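You operate a simulated robot arm through the tools that you are given. There is no shell and no other tool. Be economical: measure what you need, move in short steps, check, and stop when the job is done.

You run a simulated robot arm. Do the job below in one go: nothing can be reset, and whatever is moved stays where it is left.

TASK
Take the green tumbler and put it on the draining board. Put the red tumbler in the floor of the water tray. Fetch the purple pad and set it on the shelf under the wooden bench. Put the orange beaker from the front of the ice table on the middle shelf of the stock rack and the white beaker on the mixing mat. Fetch the small ice bucket and set it on the coaster on the far end of the left bench. Put the pulp wad on the street end of the left bench away on the shelf under the crate table. Do these in any order. Set down upright: green tumbler, red tumbler, purple pad, beaker.

It is judged by the outcome, as a careful person would: the job done as asked, and still so three seconds after it is handed in. It fails if anything else is knocked over, pushed out of place, dropped, spilled or broken.

THE ROBOT
A 7-joint arm with a two-finger parallel gripper on a trunk, on a base that drives. Base frame: it is fixed to the floor where the robot stands at the start and does not move with it; the origin is under the middle of the robot, x ahead of it, y to its left, z up; the surface under the hand at the start is at about z = 0.65. Readings come in m, degrees, newtons and seconds.
With the tool pointing down near the work surface it reaches from about 0.1 to 0.94 m from the robot's upright axis, wherever it stands. Its first joint turns from -166.0 to 166.0 degrees. Places, roughly: beaker [-2, 0, 0.75]; coaster (11x11x1 cm) [-3.4, -0.6, 0.8]; draining board [0.6, -0.2, 0.8]; floor of the water tray (20x20 cm) [0.8, -1.1, 0.44]; green tumbler (7x7x11 cm) [0.7, 0, 1.2]; middle shelf of the stock rack [-2.1, -2.7, 0.6]; mixing mat [-3.3, -1.1, 0.8]; pulp wad (10x5x4 cm) [-3.7, 0.3, 0.8]; purple pad (15x7x8 cm) [0.3, 0.8, 0.8]; red tumbler (7x7x11 cm) [0.2, 0.7, 0.8]; shelf under the crate table [-1.6, 0.9, 0.2]; shelf under the wooden bench [-1.2, -0.4, 0.3]; small ice bucket (12x11x10 cm) [-2.1, 0.2, 0.8]. Payload 3.43 kg.
Tool frame: the origin (TCP) lies between the finger pads and is the grasp point; the fingertips stand 0.03 m ahead of it; z points along the fingers, y is the line along which they close. Largest opening 0.094 m; finger width 0.028, thickness 0.01; the body of the gripper, 0.05 by 0.096 m, starts 0.055 m behind the TCP.
Orientation is that of the tool frame in the base frame, as a unit quaternion [w, x, y, z]. With the fingers straight down and closing along the base's y, the tool's x points along the base's -x, its y along +y and its z along -z.

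THE INTERFACE
- The arm moves only by the tool servo_tool. Its argument "steps" is a list of rows, each an object of numbers (a shift or turn left out is 0, a gripper value left out holds the last): "tx", "ty", "tz": the shift along the base's x, y, z in m; "rx", "ry", "rz": the turn, a rotation vector about the base's x, y, z in degrees; "claw": the gripper command, from -1 (shut) to 1 (fully open), values between in proportion. In form: [{"tx": .., "ty": .., "tz": .., "rx": .., "ry": .., "rz": .., "claw": ..}, ...]. A call has 1 to 12 rows; each row is the pose to reach, as a shift and turn from the pose commanded when the call began. Rows are played at 5 a second. More than 0.05 m and 8.6 degrees between two rows, or a gripper value outside its range, and nothing of the call is played. Where a pose cannot be reached the arm comes as near as it can. A force on the tool above 40 N (or 10 N above the force at the start of the call, whichever is more), or a blocked arm, ends the call early, and 0.2 s more pass. The fingers move at their own pace (about 0.045 m/s each) and stop on an object; they squeeze with about 37 N. The grip force told is the motor's: it shows also when the fingers shut on nothing. Time passes only in rows, and 0.2 s behind the last, so rows that repeat a pose let the fingers close. The reply holds the time, the measured pose of the TCP, the force on the tool along the base axes, the opening and the grip force, in the units named above and with some noise, with the torque about the TCP (base axes, N m) and any sound that the robot's microphone picked up.
- Cameras (640 x 400 px; columns grow to the right, rows downward): "scene" is now at [0.5343, 0.1645, 1.496]; the picture's right is [-0.23, -0.97, 0.00], its down [0.06, -0.01, -1.00] and it looks along [0.97, -0.23, 0.06] (base axes); focal length 214 px, centre (320, 200). "wrist" rides on the gripper at [0.076, 0.014, -0.102] in the tool frame; the picture's right is [-0.18, 0.98, 0.00], its down [-0.75, -0.14, -0.64] and it looks along [-0.63, -0.12, 0.77] (tool axes); focal length 243 px, centre (320, 200). There is no depth. A picture from a camera that has moved, and an enlarged one, comes with that camera's place and axes in the base frame and with its lens. The place of the scene camera against the robot may be out by one fixed shift of up to 0.025 m in any direction.
- camera(camera): a new picture of that camera. It takes no simulated time.
- raise_lower(by): slides the trunk up (or, below 0, down) by that many m; the arm and the scene camera ride with it, the base frame stays. It gives what a move gives, with no picture.
- base_move(legs): drives the robot by 1 to 6 legs, each [ahead, left, turn to the left] in m, m and degrees, along the robot's own axes; the way and the turn of a leg run together, so that a leg with both is an arc; at most 1.5 m and 180 degrees a leg. The arm and the cameras ride along, it lands a little off, and it stops where it bumps. It gives what a move gives.
- head_to(pan, tilt): turns the head with the scene camera to pan (to the left, within 103 degrees either way) and tilt (down, from -29 to 69), counted from straight ahead of the robot. It gives what a move gives.
- zoom(camera, box): a new picture of the part [left, top, right, bottom] of that camera's present view, enlarged. It takes no simulated time.
- job_done(): hands the job in; it is judged then, once.

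Go step by step. Nothing tells you exact positions but the pictures and the camera data: compare them with the known pose of the tool, close in by small moves and look again before you grip or let go. The budget is 207 turns and 180 pictures, counting those below and the enlarged ones. Unless the task says otherwise, let go and move clear before handing in.

The tools are called after ">>>" as a command line: name --argument value ..., lists and objects as JSON in quotes. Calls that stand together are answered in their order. servo_tool: Moves the arm, as the interface text tells. Its arguments: {"type":"object","properties":{"steps":{"type":"array","items":{"type":"object","properties":{"tx":{"type":"number"},"ty":{"type":"number"},"tz":{"type":"number"},"rx":{"type":"number"},"ry":{"type":"number"},"rz":{"type":"number"},"claw":{"type":"number"}}}}},"required":["steps"]} The other tools are called the same way: raise_lower (by) slides the trunk up or down; base_move (legs) drives the base; head_to (pan, tilt) turns the head that bears the scene camera; camera (camera) takes a picture; zoom (camera, box) takes an enlarged picture of a part of a camera's view; job_done () hands the job in.

At the start:

```text
t: 0.0
position: [0.4564, 0.4731, 1.382]
orientation: [-0.003, 0.003, 1.0, -0.001]
wrist_force: [0.2, -0.6, -0.3]
ft_torque: [0.01, 0.01, -0.03]
width: 0.094
grasp_force: 0.1
trunk travel left (down, up): [-0.475, 0.135]
robot x, y, heading: [0.0006, 0.0003, -0.0]
head pan, tilt: [-16.2, 68.8]
```

scene: 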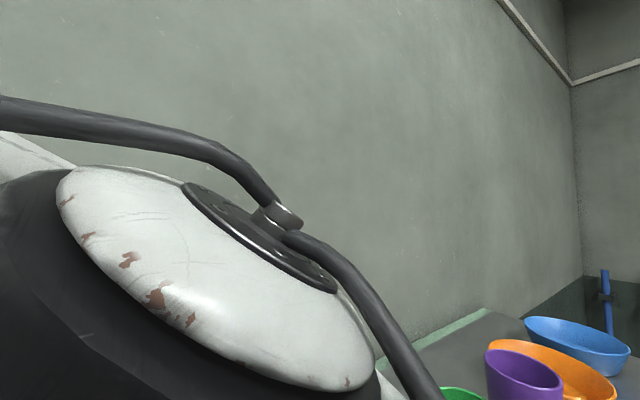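
wrist: 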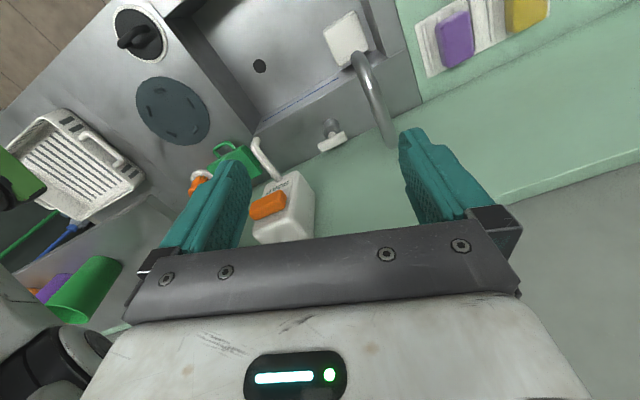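

The wrist view shows a sink counter with purple and yellow pads; the head camera is mostly blocked by the arm. I'll turn the head to look around first.

>>> head_to --pan 0 --tilt 40

>>> camera --camera "scene"

```text
t: 0.9
position: [0.4567, 0.4745, 1.3777]
orientation: [-0.009, 0.005, 1.0, -0.005]
wrist_force: [0.5, -0.2, -1.1]
ft_torque: [0.03, 0.0, -0.02]
width: 0.0939
grasp_force: 0.1
trunk travel left (down, up): [-0.475, 0.135]
robot x, y, heading: [-0.0026, 0.0001, -0.0]
head pan, tilt: [0.0, 40.0]
```

```text
177 pictures are left
camera scene: at [0.536, 0.1649, 1.491], right [-0.22, -0.98, 0.0], down [0.01, 0.0, -1.0], along [0.98, -0.22, 0.01], focal length 214 px, centre (320, 200)
```

scene: 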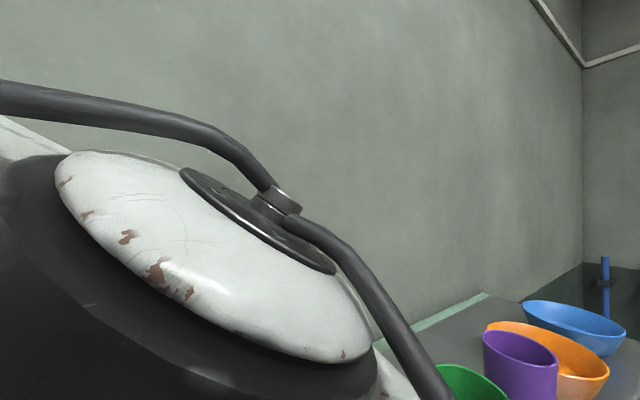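

The view hardly changed with the head turn. I'll try a large turn to test whether the head steers this camera.

>>> head_to --pan -60 --tilt 30

>>> camera --camera "scene"

>>> camera --camera "wrist"

```text
t: 2.2
position: [0.4602, 0.4727, 1.3812]
orientation: [-0.005, 0.008, 1.0, -0.002]
wrist_force: [-0.4, 0.0, 0.0]
ft_torque: [0.01, -0.02, 0.01]
width: 0.0942
grasp_force: 0.2
trunk travel left (down, up): [-0.475, 0.135]
robot x, y, heading: [-0.0056, -0.0019, 0.0]
head pan, tilt: [-60.0, 30.0]
```

```text
176 pictures are left
camera scene: at [0.5317, 0.1522, 1.4923], right [-0.36, -0.93, 0.0], down [0.02, -0.01, -1.0], along [0.93, -0.36, 0.02], focal length 214 px, centre (320, 200)
```

scene: 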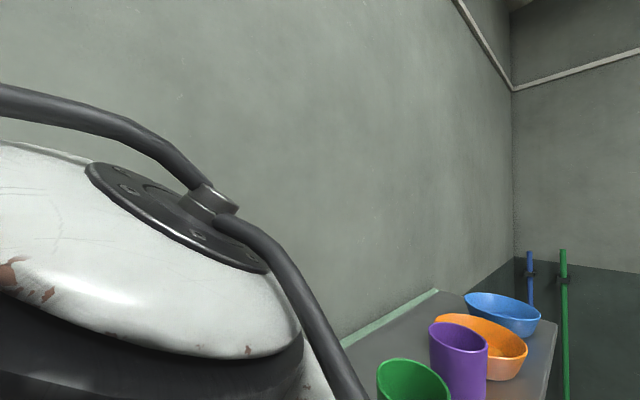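

```text
175 pictures are left
camera wrist: at [0.3864, 0.4885, 1.4838], right [0.2, 0.98, -0.01], down [0.76, -0.15, 0.64], along [0.62, -0.13, -0.77], focal length 243 px, centre (320, 200)
```

wrist: 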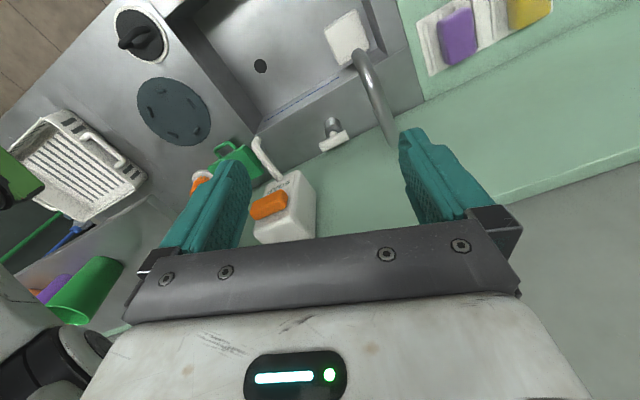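

The camera only follows the head weakly. I'll repeat the head command to see whether it is simply lagging.

>>> head_to --pan -60 --tilt 60

>>> camera --camera "scene"

```text
t: 3.2
position: [0.4607, 0.4728, 1.3796]
orientation: [-0.006, 0.008, 1.0, -0.003]
wrist_force: [-0.4, 0.6, 0.1]
ft_torque: [0.03, 0.0, 0.01]
width: 0.0941
grasp_force: 0.2
trunk travel left (down, up): [-0.475, 0.135]
robot x, y, heading: [-0.0006, 0.0003, -0.2]
head pan, tilt: [-60.0, 60.0]
```

```text
174 pictures are left
camera scene: at [0.5314, 0.1515, 1.4922], right [-0.37, -0.93, 0.0], down [0.02, -0.01, -1.0], along [0.93, -0.37, 0.02], focal length 214 px, centre (320, 200)
```

scene: 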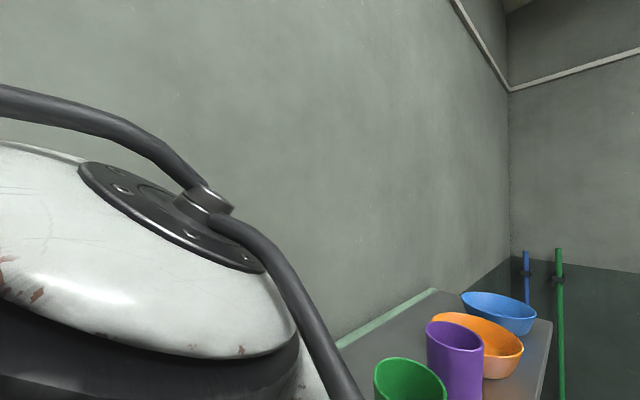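

The tilt has no effect, so this camera may ride on the arm. I'll make a small arm move and watch where the camera goes.

>>> servo_tool --steps '[{"tx": -0.03}, {"tx": -0.06}, {"tx": -0.1}, {"tx": -0.1}]'

>>> camera --camera "scene"

>>> camera --camera "wrist"

```text
t: 4.1
position: [0.4432, 0.4633, 1.373]
orientation: [-0.016, 0.093, 0.996, -0.01]
wrist_force: [-0.3, -0.4, 0.3]
ft_torque: [0.0, -0.02, -0.02]
width: 0.094
grasp_force: 0.1
trunk travel left (down, up): [-0.475, 0.135]
robot x, y, heading: [0.0047, -0.0005, 0.0]
head pan, tilt: [-60.0, 60.0]
stopped in row 4: the arm was blocked; the commanded pose is now the measured one
```

```text
173 pictures are left
camera scene: at [0.529, 0.1419, 1.488], right [-0.47, -0.88, 0.0], down [-0.02, 0.01, -1.0], along [0.88, -0.47, -0.03], focal length 214 px, centre (320, 200)
```

scene: 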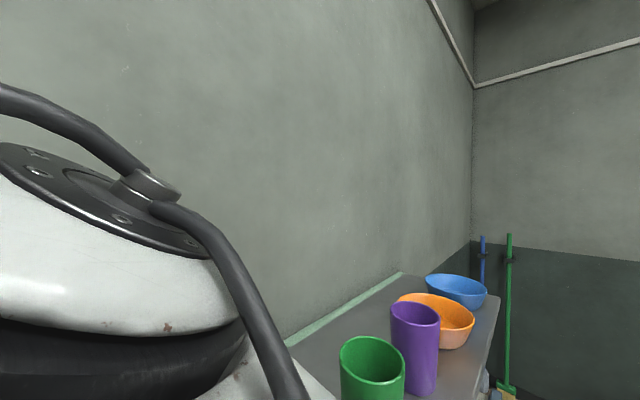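

```text
172 pictures are left
camera wrist: at [0.376, 0.4919, 1.4768], right [0.36, 0.93, -0.03], down [0.74, -0.27, 0.62], along [0.57, -0.25, -0.78], focal length 243 px, centre (320, 200)
```

wrist: 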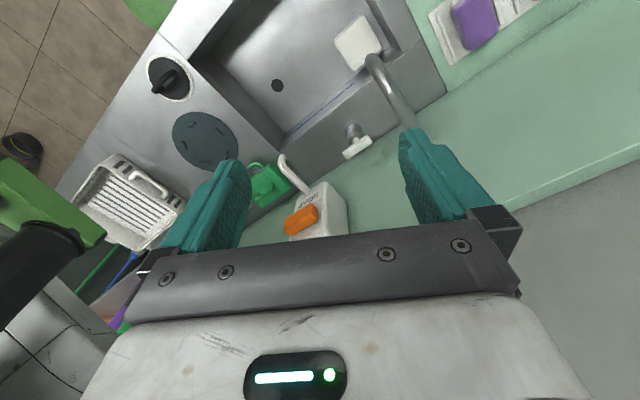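

The arm was blocked and the head camera is jammed by it. I'll move the hand forward and left, away from the head, and look again.

>>> servo_tool --steps '[{"tx": 0.03}, {"tx": 0.06}, {"tx": 0.06, "ty": 0.04}, {"tx": 0.06, "ty": 0.08}, {"tx": 0.06, "ty": 0.12}, {"tx": 0.06, "ty": 0.12}]'

>>> camera --camera "scene"

>>> camera --camera "wrist"

```text
t: 5.1
position: [0.6179, 0.4898, 1.355]
orientation: [-0.028, 0.199, 0.979, -0.019]
wrist_force: [-0.4, 0.4, 0.5]
ft_torque: [-0.01, 0.05, 0.01]
width: 0.0942
grasp_force: 0.1
trunk travel left (down, up): [-0.475, 0.135]
robot x, y, heading: [-0.0023, -0.0008, -0.1]
head pan, tilt: [-60.0, 60.0]
stopped in row 5: the arm was blocked; the commanded pose is now the measured one
```

```text
171 pictures are left
camera scene: at [0.5014, 0.1184, 1.4253], right [-0.78, -0.63, 0.0], down [-0.41, 0.51, -0.75], along [0.47, -0.59, -0.66], focal length 214 px, centre (320, 200)
```

scene: 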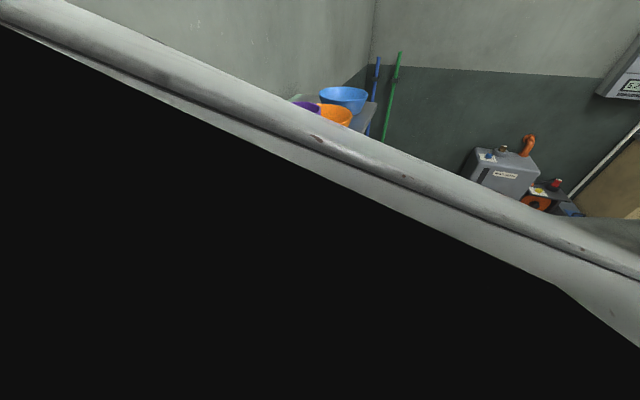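

```text
170 pictures are left
camera wrist: at [0.5604, 0.5351, 1.461], right [0.55, 0.83, -0.06], down [0.68, -0.41, 0.61], along [0.49, -0.37, -0.79], focal length 243 px, centre (320, 200)
```

wrist: 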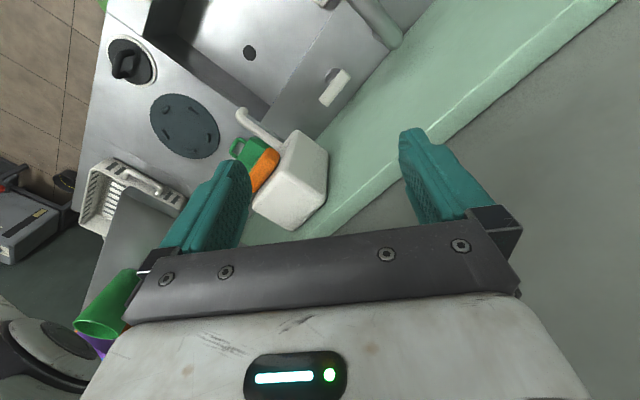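

The head is freeing up (it was jammed against the arm). I'll pan it further right and level to get it clear of the arm link.

>>> head_to --pan -70 --tilt 10

>>> camera --camera "scene"

```text
t: 6.3
position: [0.6184, 0.4888, 1.362]
orientation: [-0.023, 0.2, 0.979, -0.014]
wrist_force: [0.3, 0.0, -0.3]
ft_torque: [-0.02, 0.02, 0.0]
width: 0.0939
grasp_force: 0.2
trunk travel left (down, up): [-0.475, 0.135]
robot x, y, heading: [0.0038, 0.0009, 0.1]
head pan, tilt: [-70.0, 10.0]
```

```text
169 pictures are left
camera scene: at [0.5009, 0.1098, 1.4444], right [-0.82, -0.57, 0.0], down [-0.28, 0.39, -0.88], along [0.5, -0.72, -0.48], focal length 214 px, centre (320, 200)
```

scene: 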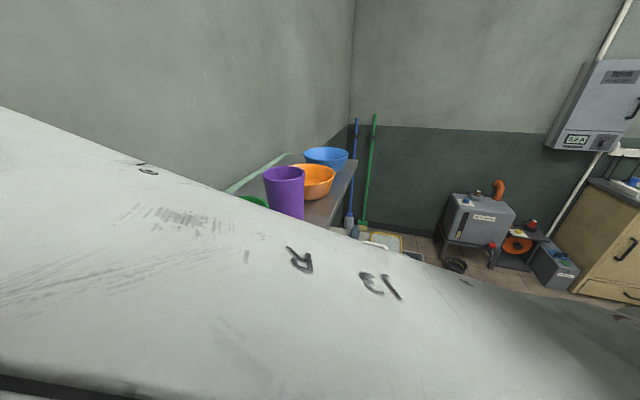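

The head is still resting on the arm. I'll lower the hand a bit to drop the elbow away.

>>> servo_tool --steps '[{"tz": -0.04}, {"tz": -0.08}, {"tz": -0.12}, {"tz": -0.12}]'

>>> camera --camera "scene"

>>> camera --camera "wrist"

```text
t: 7.3
position: [0.6114, 0.4914, 1.2424]
orientation: [-0.023, 0.193, 0.981, -0.015]
wrist_force: [0.3, -1.1, -0.3]
ft_torque: [0.01, 0.01, -0.02]
width: 0.0941
grasp_force: 0.1
trunk travel left (down, up): [-0.475, 0.135]
robot x, y, heading: [0.0001, -0.0005, -0.1]
head pan, tilt: [-70.0, 10.0]
```

```text
168 pictures are left
camera scene: at [0.4804, 0.0969, 1.4744], right [-0.94, -0.34, 0.0], down [-0.06, 0.16, -0.98], along [0.34, -0.93, -0.17], focal length 214 px, centre (320, 200)
```

scene: 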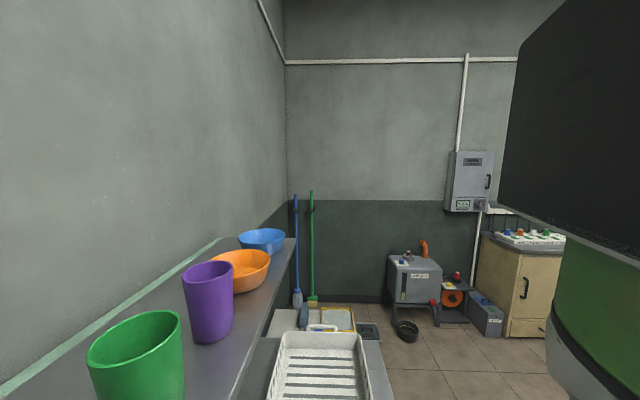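

```text
167 pictures are left
camera wrist: at [0.5526, 0.5356, 1.346], right [0.54, 0.84, -0.05], down [0.68, -0.4, 0.62], along [0.5, -0.36, -0.79], focal length 243 px, centre (320, 200)
```

wrist: 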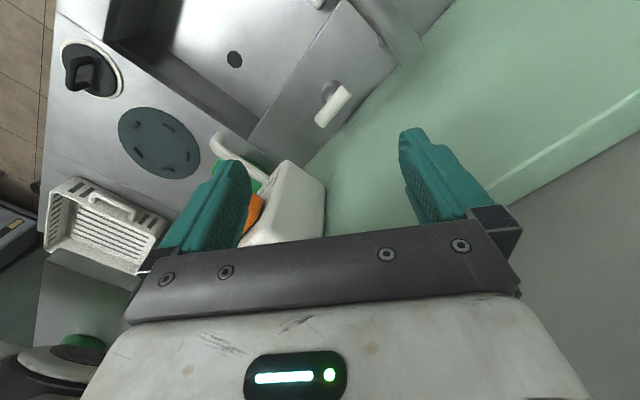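

The head is free now. I'll survey the left side where the pads and red tumbler stand.

>>> head_to --pan 60 --tilt 30

>>> camera --camera "scene"

```text
t: 9.4
position: [0.6116, 0.4917, 1.2419]
orientation: [-0.023, 0.194, 0.981, -0.015]
wrist_force: [0.5, 0.9, 0.5]
ft_torque: [0.0, 0.0, 0.01]
width: 0.0942
grasp_force: 0.0
trunk travel left (down, up): [-0.475, 0.135]
robot x, y, heading: [-0.0025, -0.0027, -0.1]
head pan, tilt: [60.0, 30.0]
```

```text
166 pictures are left
camera scene: at [0.494, 0.2625, 1.4421], right [0.87, -0.5, 0.0], down [-0.25, -0.43, -0.87], along [0.43, 0.75, -0.5], focal length 214 px, centre (320, 200)
```

scene: 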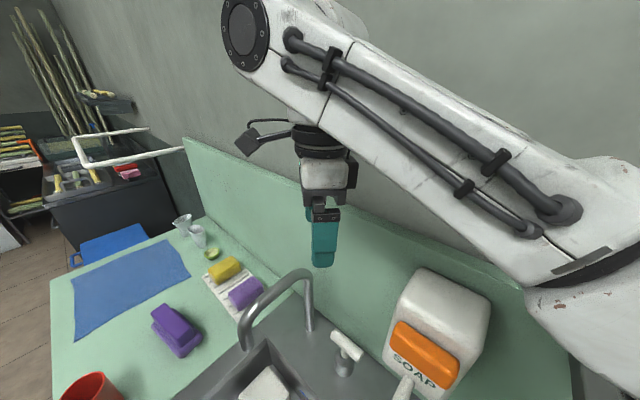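

I can see the purple pad (~0.32, 0.75) and the red tumbler (~0.17, 0.67). Next I look at the draining board area.

>>> head_to --pan -35 --tilt 50

>>> camera --camera "scene"

>>> head_to --pan -95 --tilt 35

>>> camera --camera "scene"

```text
t: 11.1
position: [0.6114, 0.4918, 1.2424]
orientation: [-0.023, 0.192, 0.981, -0.015]
wrist_force: [0.5, -0.2, -0.5]
ft_torque: [-0.01, -0.01, 0.0]
width: 0.094
grasp_force: 0.1
trunk travel left (down, up): [-0.475, 0.135]
robot x, y, heading: [0.0014, 0.0012, -0.2]
head pan, tilt: [-35.0, 50.0]
```

```text
165 pictures are left
camera scene: at [0.5117, 0.14, 1.4126], right [-0.57, -0.82, 0.0], down [-0.63, 0.44, -0.64], along [0.53, -0.37, -0.77], focal length 214 px, centre (320, 200)
```

scene: 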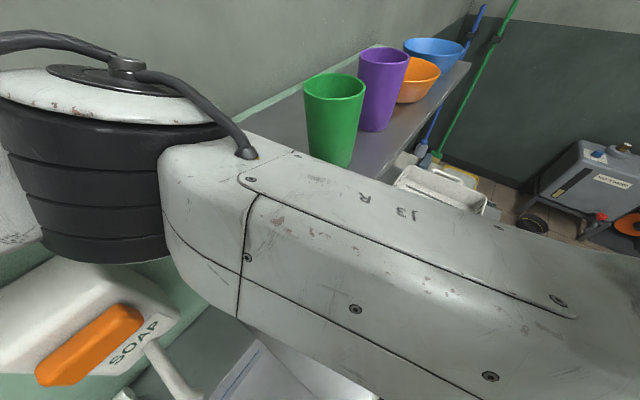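

```text
t: 12.4
position: [0.6118, 0.4913, 1.2425]
orientation: [-0.023, 0.193, 0.981, -0.015]
wrist_force: [-0.3, 0.1, 0.1]
ft_torque: [-0.01, -0.02, 0.01]
width: 0.0938
grasp_force: 0.1
trunk travel left (down, up): [-0.475, 0.135]
robot x, y, heading: [0.0022, -0.0034, 0.0]
head pan, tilt: [-95.0, 35.0]
```

```text
164 pictures are left
camera scene: at [0.4409, 0.0965, 1.4343], right [-1.0, 0.09, 0.0], down [0.05, 0.57, -0.82], along [-0.07, -0.82, -0.57], focal length 214 px, centre (320, 200)
```

scene: 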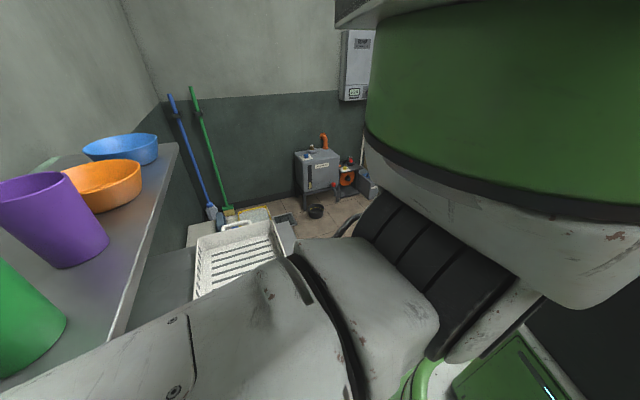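

The arm's elbow crowds the cup shelf. I'll look left-behind before backing off from the counter.

>>> head_to --pan 103 --tilt 30

>>> camera --camera "scene"

>>> head_to --pan -103 --tilt 10

>>> camera --camera "scene"

```text
t: 15.3
position: [0.6124, 0.4908, 1.2421]
orientation: [-0.024, 0.193, 0.981, -0.015]
wrist_force: [0.6, 0.6, 0.2]
ft_torque: [0.07, -0.01, 0.03]
width: 0.0935
grasp_force: 0.0
trunk travel left (down, up): [-0.475, 0.135]
robot x, y, heading: [-0.0018, -0.0013, -0.1]
head pan, tilt: [103.0, 30.0]
```

```text
163 pictures are left
camera scene: at [0.4284, 0.2724, 1.4421], right [0.97, 0.22, 0.0], down [0.11, -0.49, -0.87], along [-0.19, 0.84, -0.5], focal length 214 px, centre (320, 200)
```

scene: 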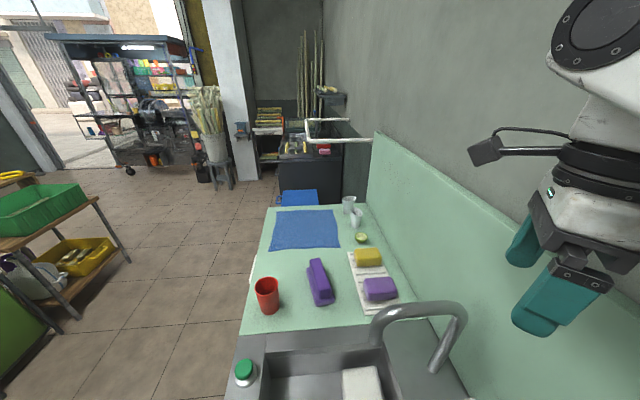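

```text
t: 18.3
position: [0.6117, 0.4914, 1.241]
orientation: [-0.023, 0.192, 0.981, -0.015]
wrist_force: [0.2, 0.2, -0.3]
ft_torque: [-0.01, -0.01, 0.06]
width: 0.094
grasp_force: 0.0
trunk travel left (down, up): [-0.475, 0.135]
robot x, y, heading: [-0.0, 0.0001, -0.2]
head pan, tilt: [-103.0, 10.0]
```

```text
162 pictures are left
camera scene: at [0.4277, 0.0936, 1.4745], right [-0.97, 0.23, 0.0], down [0.04, 0.17, -0.98], along [-0.22, -0.96, -0.17], focal length 214 px, centre (320, 200)
```

scene: 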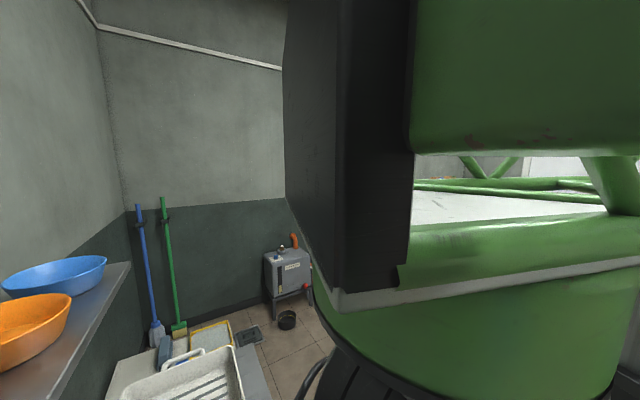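

The layout is clear: sink counter ahead, water tray beyond the right end, crate table behind-left. I'll raise the trunk and back away slightly to get a clear look and free the arm.

>>> raise_lower --by 0.12

>>> base_move --legs '[[-0.35, 0, 0]]'

>>> head_to --pan -30 --tilt 30

>>> camera --camera "scene"

```text
t: 19.8
position: [0.61, 0.4921, 1.362]
orientation: [-0.023, 0.192, 0.981, -0.015]
wrist_force: [0.9, -0.3, 0.4]
ft_torque: [-0.03, -0.02, 0.0]
width: 0.094
grasp_force: 0.0
trunk travel left (down, up): [-0.595, 0.015]
robot x, y, heading: [0.0032, -0.0009, -0.3]
head pan, tilt: [-103.0, 10.0]
```

```text
t: 22.1
position: [0.2556, 0.493, 1.3608]
orientation: [-0.024, 0.194, 0.981, -0.015]
wrist_force: [-0.6, -0.8, -0.7]
ft_torque: [-0.03, -0.02, 0.0]
width: 0.0939
grasp_force: 0.1
trunk travel left (down, up): [-0.595, 0.015]
robot x, y, heading: [-0.3596, 0.0021, -0.2]
head pan, tilt: [-103.0, 10.0]
```

```text
t: 23.5
position: [0.2564, 0.4936, 1.3625]
orientation: [-0.023, 0.193, 0.981, -0.015]
wrist_force: [-0.1, -0.2, 1.1]
ft_torque: [-0.02, -0.02, 0.01]
width: 0.0939
grasp_force: 0.1
trunk travel left (down, up): [-0.595, 0.015]
robot x, y, heading: [-0.3551, 0.0018, -0.1]
head pan, tilt: [-30.0, 30.0]
```

```text
161 pictures are left
camera scene: at [0.1714, 0.1394, 1.5621], right [-0.5, -0.87, 0.0], down [-0.43, 0.25, -0.87], along [0.75, -0.43, -0.5], focal length 214 px, centre (320, 200)
```

scene: 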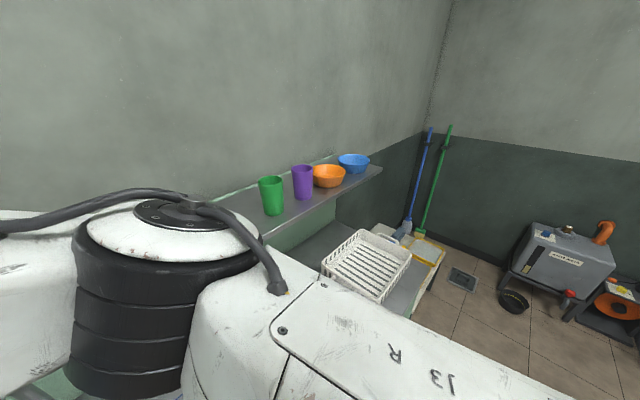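

The elbow hides the draining board. With space around now, I'll swing the hand to the right in front of the robot to see how the arm re-arranges.

>>> servo_tool --steps '[{"tx": 0.05, "rz": -5}, {"tx": 0.1, "rz": -10}, {"tx": 0.12, "ty": -0.04, "rz": -15}, {"tx": 0.14, "ty": -0.08, "rz": -20}, {"tx": 0.16, "ty": -0.12, "rz": -24}, {"tx": 0.17, "ty": -0.16, "rz": -24}, {"tx": 0.18, "ty": -0.2, "rz": -24}, {"tx": 0.2, "ty": -0.24, "rz": -24}, {"tx": 0.2, "ty": -0.28, "rz": -24}, {"tx": 0.2, "ty": -0.32, "rz": -24}, {"tx": 0.2, "ty": -0.36, "rz": -24}, {"tx": 0.2, "ty": -0.4, "rz": -24}]'

>>> camera --camera "scene"

>>> camera --camera "wrist"

```text
t: 26.1
position: [0.4548, 0.0919, 1.3611]
orientation: [-0.026, 0.392, 0.92, -0.009]
wrist_force: [0.5, 0.5, -0.3]
ft_torque: [0.02, 0.01, 0.02]
width: 0.0941
grasp_force: 0.1
trunk travel left (down, up): [-0.595, 0.015]
robot x, y, heading: [-0.3542, 0.0022, -0.0]
head pan, tilt: [-30.0, 30.0]
```

```text
160 pictures are left
camera scene: at [0.1713, 0.1396, 1.5621], right [-0.5, -0.87, 0.0], down [-0.43, 0.25, -0.87], along [0.75, -0.43, -0.5], focal length 214 px, centre (320, 200)
```

scene: 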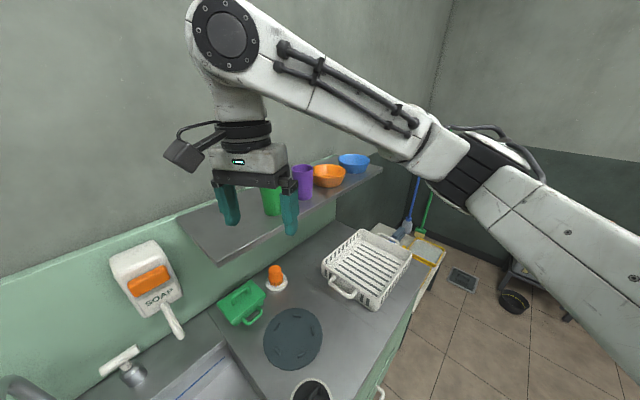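

```text
159 pictures are left
camera wrist: at [0.4195, 0.1558, 1.4661], right [0.84, 0.55, -0.05], down [0.46, -0.64, 0.62], along [0.31, -0.54, -0.79], focal length 243 px, centre (320, 200)
```

wrist: 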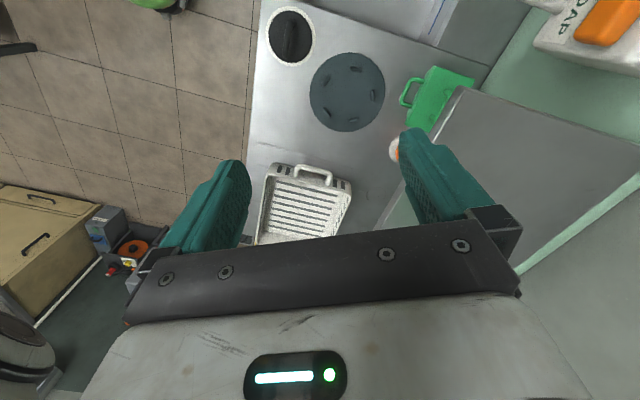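

Now everything is visible: green tumbler at about (0.706,-0.012), base z≈1.2, rim ≈1.31; the steel draining board has free room near (0.47,-0.17). I'll lift the hand a bit and drive forward.

>>> servo_tool --steps '[{"tz": 0.03}, {"tz": 0.06}, {"tz": 0.06}]'

>>> base_move --legs '[[0.23, 0, 0]]'

>>> camera --camera "scene"

>>> camera --camera "wrist"

```text
t: 26.9
position: [0.4558, 0.0911, 1.4218]
orientation: [-0.026, 0.392, 0.919, -0.01]
wrist_force: [0.2, 0.0, -0.7]
ft_torque: [0.0, 0.0, -0.05]
width: 0.0939
grasp_force: 0.0
trunk travel left (down, up): [-0.595, 0.015]
robot x, y, heading: [-0.3601, 0.0007, 0.3]
head pan, tilt: [-30.0, 30.0]
```

```text
t: 28.7
position: [0.6889, 0.0905, 1.4204]
orientation: [-0.026, 0.394, 0.919, -0.01]
wrist_force: [0.7, 0.8, -1.0]
ft_torque: [0.0, 0.02, -0.03]
width: 0.0939
grasp_force: 0.0
trunk travel left (down, up): [-0.595, 0.015]
robot x, y, heading: [-0.1242, 0.0002, -0.2]
head pan, tilt: [-30.0, 30.0]
```

```text
158 pictures are left
camera scene: at [0.4049, 0.1386, 1.5621], right [-0.5, -0.87, 0.0], down [-0.43, 0.25, -0.87], along [0.75, -0.43, -0.5], focal length 214 px, centre (320, 200)
```

scene: 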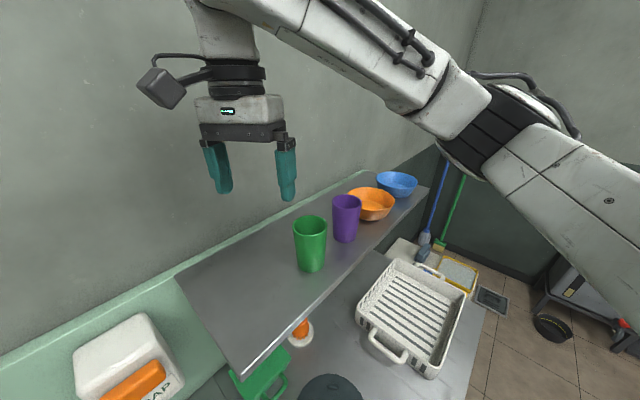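

```text
157 pictures are left
camera wrist: at [0.6535, 0.1549, 1.5261], right [0.84, 0.55, -0.05], down [0.45, -0.64, 0.62], along [0.31, -0.54, -0.79], focal length 243 px, centre (320, 200)
```

wrist: 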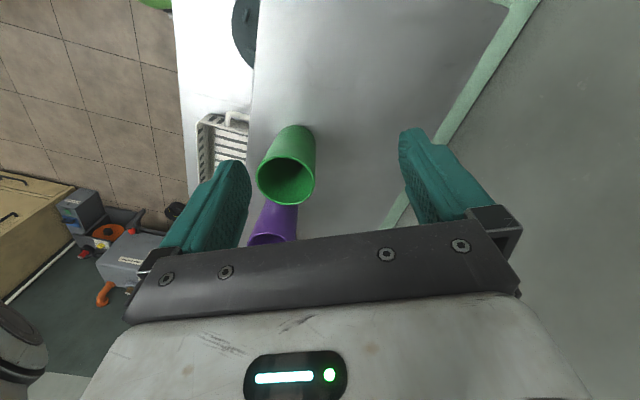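

Estimates: green rim near (0.70,0.0). I'll shift over it and check the alignment from the wrist.

>>> servo_tool --steps '[{"ty": -0.045, "tx": 0.004}, {"ty": -0.088, "tx": 0.008}, {"ty": -0.088, "tx": 0.008, "tz": -0.03}, {"ty": -0.088, "tx": 0.008, "tz": -0.03}]'

>>> camera --camera "scene"

>>> camera --camera "wrist"

```text
t: 29.7
position: [0.6966, 0.0025, 1.3913]
orientation: [-0.026, 0.393, 0.919, -0.01]
wrist_force: [0.0, 0.4, -1.0]
ft_torque: [-0.04, 0.02, 0.0]
width: 0.0937
grasp_force: 0.0
trunk travel left (down, up): [-0.595, 0.015]
robot x, y, heading: [-0.1236, 0.0007, -0.0]
head pan, tilt: [-30.0, 30.0]
```

```text
156 pictures are left
camera scene: at [0.405, 0.1385, 1.5621], right [-0.5, -0.87, 0.0], down [-0.43, 0.25, -0.87], along [0.75, -0.43, -0.5], focal length 214 px, centre (320, 200)
```

scene: 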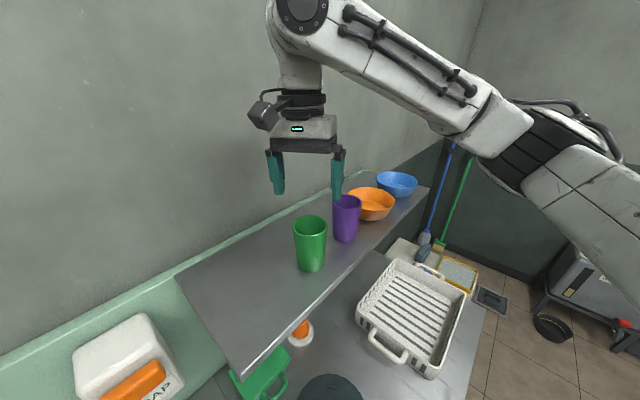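

```text
155 pictures are left
camera wrist: at [0.6621, 0.0663, 1.4959], right [0.84, 0.55, -0.05], down [0.45, -0.64, 0.62], along [0.31, -0.54, -0.79], focal length 243 px, centre (320, 200)
```

wrist: 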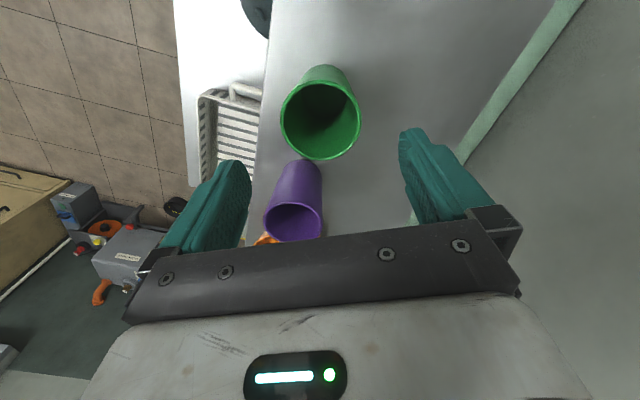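

The wrist triangulation puts the rim at (0.695,0.0025,1.30), right under the TCP, and shows the scene camera's height is about 2.5 cm off. I'll remove the small tilt and descend around the tumbler.

>>> servo_tool --steps '[{"ry": -3.2, "tz": -0.02, "tx": -0.002}, {"ry": -3.2, "tz": -0.05, "tx": -0.002}, {"ry": -3.2, "tz": -0.08, "tx": -0.002}, {"ry": -3.2, "tz": -0.11, "tx": -0.002}, {"ry": -3.2, "tz": -0.13, "tx": -0.002}, {"ry": -3.2, "tz": -0.13, "tx": -0.002}]'

>>> camera --camera "wrist"

>>> camera --camera "scene"

```text
t: 31.1
position: [0.6945, 0.0032, 1.2614]
orientation: [0.0, 0.394, 0.919, 0.002]
wrist_force: [-1.1, 0.1, -0.4]
ft_torque: [-0.02, -0.03, 0.05]
width: 0.0939
grasp_force: 0.0
trunk travel left (down, up): [-0.595, 0.015]
robot x, y, heading: [-0.1189, 0.0006, -0.2]
head pan, tilt: [-30.0, 30.0]
```

```text
154 pictures are left
camera wrist: at [0.6537, 0.067, 1.3631], right [0.84, 0.55, 0.0], down [0.42, -0.64, 0.64], along [0.35, -0.54, -0.77], focal length 243 px, centre (320, 200)
```

wrist: 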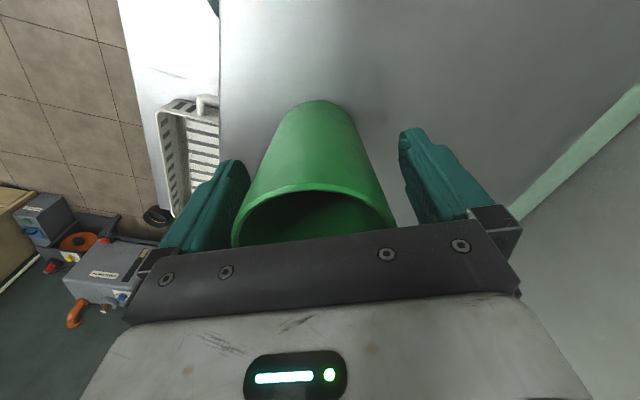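

```text
153 pictures are left
camera scene: at [0.4049, 0.1386, 1.5621], right [-0.5, -0.87, 0.0], down [-0.43, 0.25, -0.87], along [0.75, -0.43, -0.5], focal length 214 px, centre (320, 200)
```

scene: 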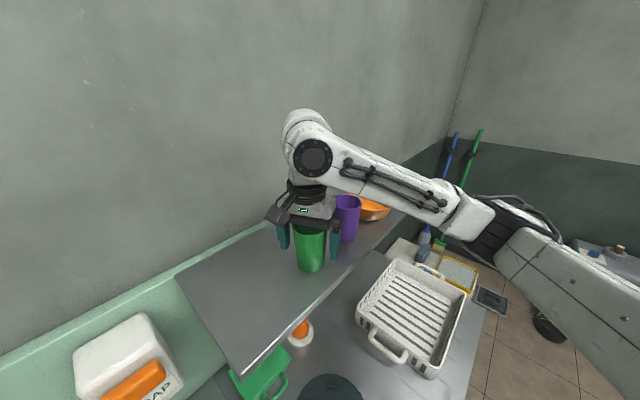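

The tumbler sits between the fingers. I'll close the gripper.

>>> servo_tool --steps '[{"claw": -1}, {"claw": -1}, {"claw": -1}, {"claw": -1}, {"claw": -1}]'

>>> servo_tool --steps '[{"tz": 0.03}, {"tz": 0.06}, {"tz": 0.09}, {"tz": 0.12}, {"tz": 0.12}]'

>>> camera --camera "scene"

```text
t: 32.3
position: [0.6943, 0.002, 1.2616]
orientation: [0.0, 0.393, 0.919, 0.001]
wrist_force: [-1.1, 1.3, -0.8]
ft_torque: [0.03, -0.03, 0.01]
width: 0.0665
grasp_force: 37.3
trunk travel left (down, up): [-0.595, 0.015]
robot x, y, heading: [-0.1226, 0.0011, -0.1]
head pan, tilt: [-30.0, 30.0]
```

```text
t: 33.5
position: [0.6946, 0.0035, 1.3812]
orientation: [0.0, 0.393, 0.92, 0.002]
wrist_force: [0.1, 0.4, -0.2]
ft_torque: [-0.02, 0.0, 0.0]
width: 0.0654
grasp_force: 37.4
trunk travel left (down, up): [-0.595, 0.015]
robot x, y, heading: [-0.1242, 0.0038, -0.1]
head pan, tilt: [-30.0, 30.0]
```

```text
152 pictures are left
camera scene: at [0.4048, 0.1386, 1.5621], right [-0.5, -0.87, 0.0], down [-0.43, 0.25, -0.87], along [0.75, -0.43, -0.5], focal length 214 px, centre (320, 200)
```

scene: 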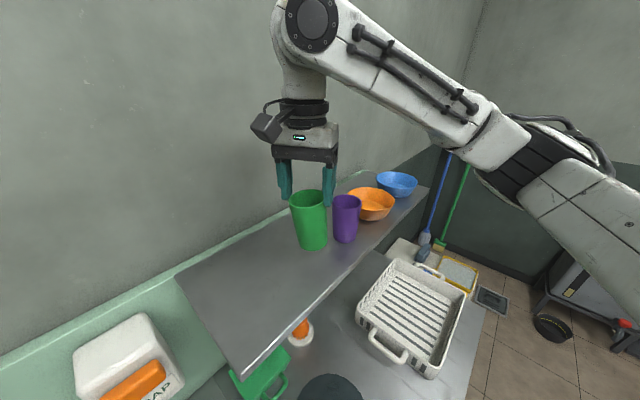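

Lifted cleanly. I'll back the base away so the hand comes out from over the shelf, then set it over the free steel area.

>>> base_move --legs '[[-0.24, 0, 0]]'

>>> servo_tool --steps '[{"ty": -0.04}, {"ty": -0.08}, {"ty": -0.12, "tz": -0.03}, {"ty": -0.16, "tz": -0.07}, {"ty": -0.16, "tz": -0.11}, {"ty": -0.16, "tz": -0.15}, {"ty": -0.16, "tz": -0.19}, {"ty": -0.16, "tz": -0.23}, {"ty": -0.16, "tz": -0.27}, {"ty": -0.16, "tz": -0.27}]'

>>> camera --camera "scene"

>>> camera --camera "wrist"

```text
t: 35.2
position: [0.4532, 0.0047, 1.3822]
orientation: [-0.001, 0.394, 0.919, 0.001]
wrist_force: [-1.1, -0.2, -0.1]
ft_torque: [-0.01, -0.01, 0.04]
width: 0.0652
grasp_force: 37.1
trunk travel left (down, up): [-0.595, 0.015]
robot x, y, heading: [-0.3622, 0.0021, -0.0]
head pan, tilt: [-30.0, 30.0]
```

```text
refused: row 4 steps farther than a row can; nothing moved
```

```text
151 pictures are left
camera scene: at [0.163, 0.1392, 1.5621], right [-0.5, -0.87, 0.0], down [-0.43, 0.25, -0.87], along [0.75, -0.43, -0.5], focal length 214 px, centre (320, 200)
```

scene: 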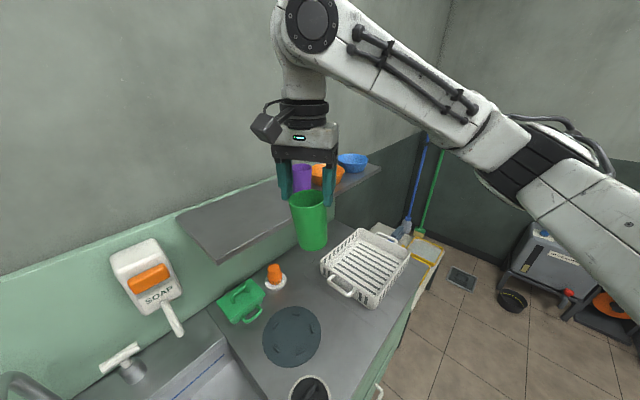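

```text
150 pictures are left
camera wrist: at [0.4123, 0.0679, 1.484], right [0.84, 0.55, 0.0], down [0.42, -0.64, 0.64], along [0.35, -0.54, -0.77], focal length 243 px, centre (320, 200)
```

wrist: 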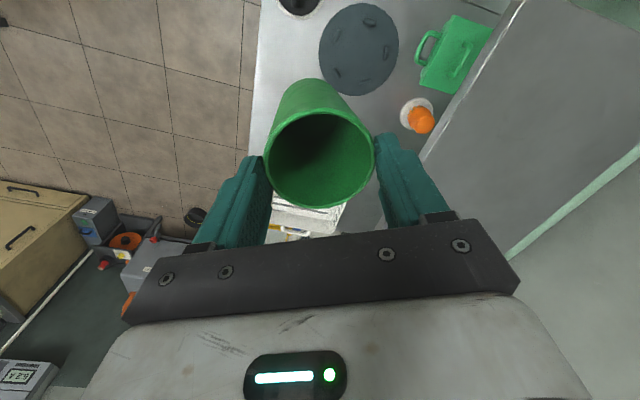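

Same plan with smaller rows: target about (0.455,-0.155) on the steel, between the round plate and the rack.

>>> servo_tool --steps '[{"ty": -0.045}, {"ty": -0.09}, {"ty": -0.13, "tz": -0.02}, {"ty": -0.16, "tz": -0.05}, {"ty": -0.16, "tz": -0.09}, {"ty": -0.16, "tz": -0.135}, {"ty": -0.16, "tz": -0.18}, {"ty": -0.16, "tz": -0.225}, {"ty": -0.16, "tz": -0.27}, {"ty": -0.16, "tz": -0.31}, {"ty": -0.16, "tz": -0.35}, {"ty": -0.16, "tz": -0.35}]'

>>> camera --camera "scene"

>>> camera --camera "wrist"

```text
t: 37.9
position: [0.4522, -0.1551, 1.0305]
orientation: [0.0, 0.392, 0.92, 0.001]
wrist_force: [0.6, -0.2, -0.4]
ft_torque: [0.0, -0.04, 0.01]
width: 0.0649
grasp_force: 36.8
trunk travel left (down, up): [-0.595, 0.015]
robot x, y, heading: [-0.3605, 0.0, -0.0]
head pan, tilt: [-30.0, 30.0]
```

```text
149 pictures are left
camera scene: at [0.1631, 0.1392, 1.5621], right [-0.5, -0.87, 0.0], down [-0.43, 0.25, -0.87], along [0.75, -0.43, -0.5], focal length 214 px, centre (320, 200)
```

scene: 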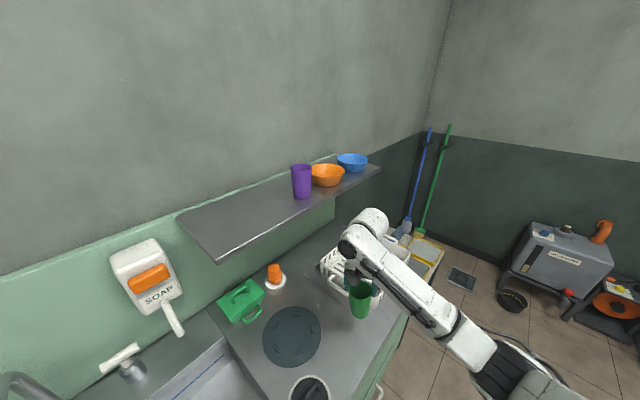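

```text
148 pictures are left
camera wrist: at [0.4122, -0.0917, 1.1329], right [0.84, 0.55, 0.0], down [0.42, -0.64, 0.64], along [0.35, -0.54, -0.77], focal length 243 px, centre (320, 200)
```

wrist: 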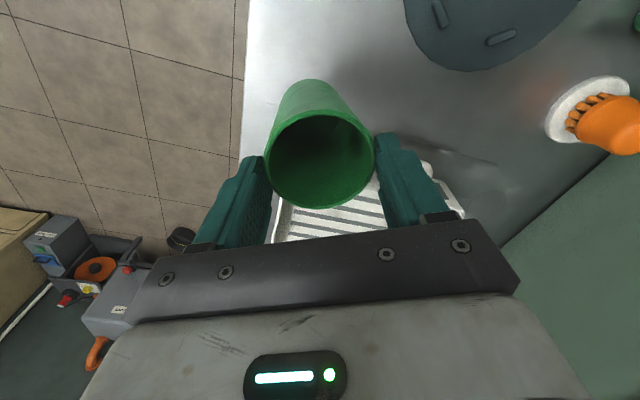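

Clear below. I'll ease 2 cm away from the edge and descend toward the surface.

>>> servo_tool --steps '[{"tx": 0.02, "tz": -0.03}, {"tx": 0.02, "tz": -0.07}, {"tx": 0.02, "tz": -0.11}, {"tx": 0.02, "tz": -0.13}, {"tx": 0.02, "tz": -0.14}, {"tx": 0.02, "tz": -0.147}, {"tx": 0.02, "tz": -0.154}, {"tx": 0.02, "tz": -0.161}, {"tx": 0.02, "tz": -0.168}, {"tx": 0.02, "tz": -0.175}]'

>>> zoom --camera "scene" --box '[240, 200, 480, 350]'

```text
t: 39.0
position: [0.4768, -0.1606, 0.9043]
orientation: [0.005, 0.393, 0.92, -0.001]
wrist_force: [-3.9, 1.8, 16.2]
ft_torque: [0.3, 0.64, 0.0]
width: 0.0636
grasp_force: 37.1
trunk travel left (down, up): [-0.595, 0.015]
robot x, y, heading: [-0.3628, -0.0016, 0.1]
head pan, tilt: [-30.0, 30.0]
stopped in row 5: the force on the tool passed its limit at 62 N (the readings are from after the stop); the commanded pose is now the measured one
```

```text
2.67 times, centred on (360, 275) of scene
camera zoom: at [0.1621, 0.139, 1.5623], right [-0.5, -0.87, 0.0], down [-0.43, 0.25, -0.87], along [0.75, -0.43, -0.5], focal length 572 px, centre (213, 0)
```

zoom: 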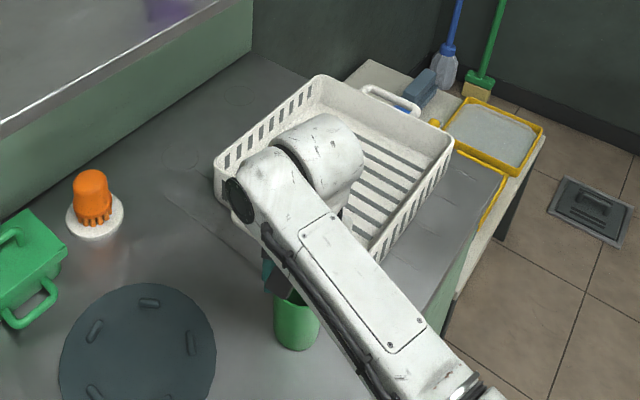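

Contact at a TCP height that matches the tumbler's base on a surface at ~0.83. I'll check from the wrist before letting go.

>>> camera --camera "wrist"

>>> zoom --camera "scene" --box '[310, 260, 430, 340]'

```text
146 pictures are left
camera wrist: at [0.4343, -0.0946, 1.0065], right [0.84, 0.55, 0.0], down [0.41, -0.64, 0.65], along [0.36, -0.54, -0.76], focal length 243 px, centre (320, 200)
```

wrist: 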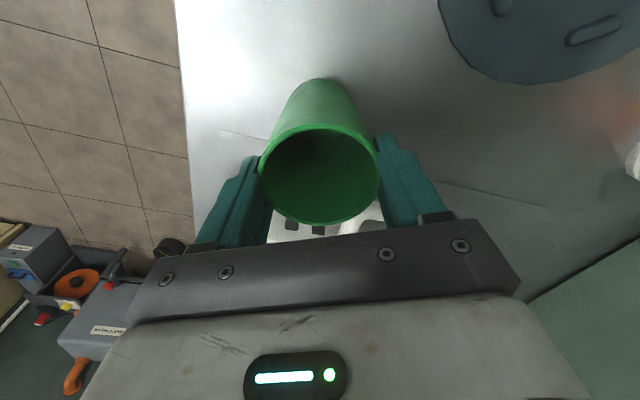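

```text
5.00 times, centred on (370, 300) of scene
camera zoom: at [0.1621, 0.139, 1.5623], right [-0.5, -0.87, 0.0], down [-0.43, 0.25, -0.87], along [0.75, -0.43, -0.5], focal length 1072 px, centre (70, -300)
```

zoom: 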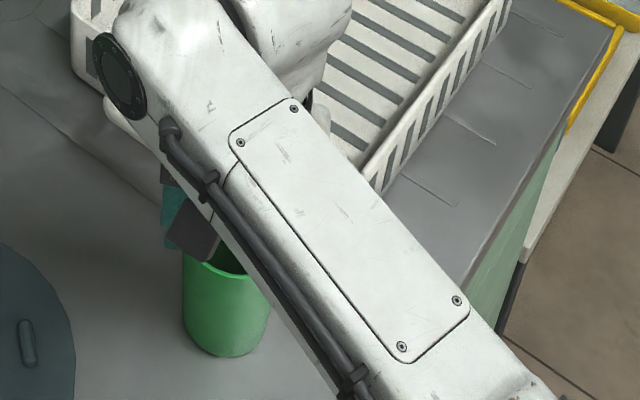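

The tumbler stands on the steel draining board. I'll open the fingers and rise straight up.

>>> servo_tool --steps '[{"claw": 0.3}, {"claw": 0.8}, {"claw": 1}, {"claw": 1}, {"claw": 1}]'

>>> servo_tool --steps '[{"tz": 0.03}, {"tz": 0.07}, {"tz": 0.11}, {"tz": 0.16}, {"tz": 0.21}, {"tz": 0.26}, {"tz": 0.3}, {"tz": 0.3}]'

>>> camera --camera "scene"

```text
t: 40.2
position: [0.4754, -0.1596, 0.903]
orientation: [0.004, 0.393, 0.92, 0.0]
wrist_force: [-0.4, -1.4, 5.3]
ft_torque: [-0.2, 0.12, 0.04]
width: 0.094
grasp_force: 0.0
trunk travel left (down, up): [-0.595, 0.015]
robot x, y, heading: [-0.3649, 0.0011, -0.2]
head pan, tilt: [-30.0, 30.0]
```

```text
t: 42.0
position: [0.4761, -0.1586, 1.2011]
orientation: [0.004, 0.393, 0.92, -0.001]
wrist_force: [0.5, 0.1, -0.4]
ft_torque: [0.02, -0.01, 0.0]
width: 0.0939
grasp_force: 0.2
trunk travel left (down, up): [-0.595, 0.015]
robot x, y, heading: [-0.3661, -0.0019, 0.1]
head pan, tilt: [-30.0, 30.0]
```

```text
144 pictures are left
camera scene: at [0.1628, 0.1387, 1.5622], right [-0.5, -0.87, 0.0], down [-0.43, 0.25, -0.87], along [0.75, -0.43, -0.5], focal length 214 px, centre (320, 200)
```

scene: 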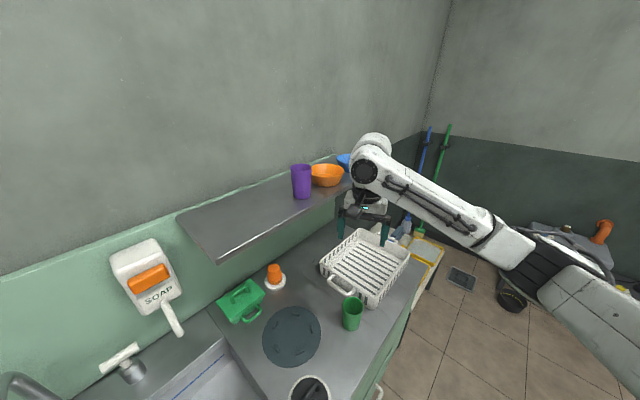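

Green tumbler is done. Next the red tumbler: I'll drive left and slightly back so it is in front of the arm, carrying the hand high.

>>> servo_tool --steps '[{"tz": 0.05}, {"tz": 0.1}, {"tz": 0.1}]'

>>> base_move --legs '[[-0.22, 0.75, 0]]'

>>> head_to --pan 0 --tilt 40

>>> camera --camera "scene"

>>> camera --camera "wrist"

```text
t: 42.8
position: [0.4756, -0.1597, 1.3022]
orientation: [0.004, 0.392, 0.92, 0.0]
wrist_force: [-0.1, -0.3, 0.2]
ft_torque: [0.0, 0.0, 0.01]
width: 0.0936
grasp_force: 0.1
trunk travel left (down, up): [-0.595, 0.015]
robot x, y, heading: [-0.3639, 0.0015, -0.1]
head pan, tilt: [-30.0, 30.0]
```

```text
t: 47.0
position: [0.2551, 0.6004, 1.3014]
orientation: [0.003, 0.393, 0.92, -0.001]
wrist_force: [-0.4, 0.3, 0.4]
ft_torque: [0.02, 0.02, 0.0]
width: 0.094
grasp_force: 0.0
trunk travel left (down, up): [-0.595, 0.015]
robot x, y, heading: [-0.5819, 0.7588, 0.1]
head pan, tilt: [-30.0, 30.0]
```

```text
t: 48.0
position: [0.2558, 0.6008, 1.3007]
orientation: [0.004, 0.393, 0.92, 0.0]
wrist_force: [0.3, 0.2, 0.5]
ft_torque: [0.01, -0.01, -0.01]
width: 0.094
grasp_force: 0.0
trunk travel left (down, up): [-0.595, 0.015]
robot x, y, heading: [-0.5857, 0.7641, -0.1]
head pan, tilt: [0.0, 40.0]
```

```text
143 pictures are left
camera scene: at [-0.0508, 0.9445, 1.5468], right [0.0, -1.0, 0.0], down [-0.64, 0.0, -0.77], along [0.77, 0.0, -0.64], focal length 214 px, centre (320, 200)
```

scene: 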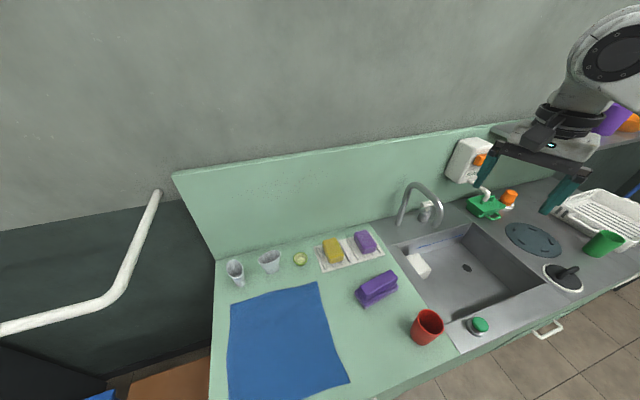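

```text
142 pictures are left
camera wrist: at [0.2137, 0.6651, 1.4032], right [0.84, 0.55, 0.0], down [0.41, -0.64, 0.65], along [0.35, -0.54, -0.76], focal length 243 px, centre (320, 200)
```

wrist: 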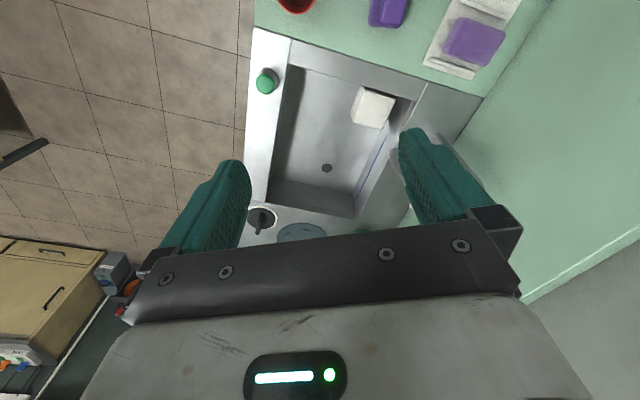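

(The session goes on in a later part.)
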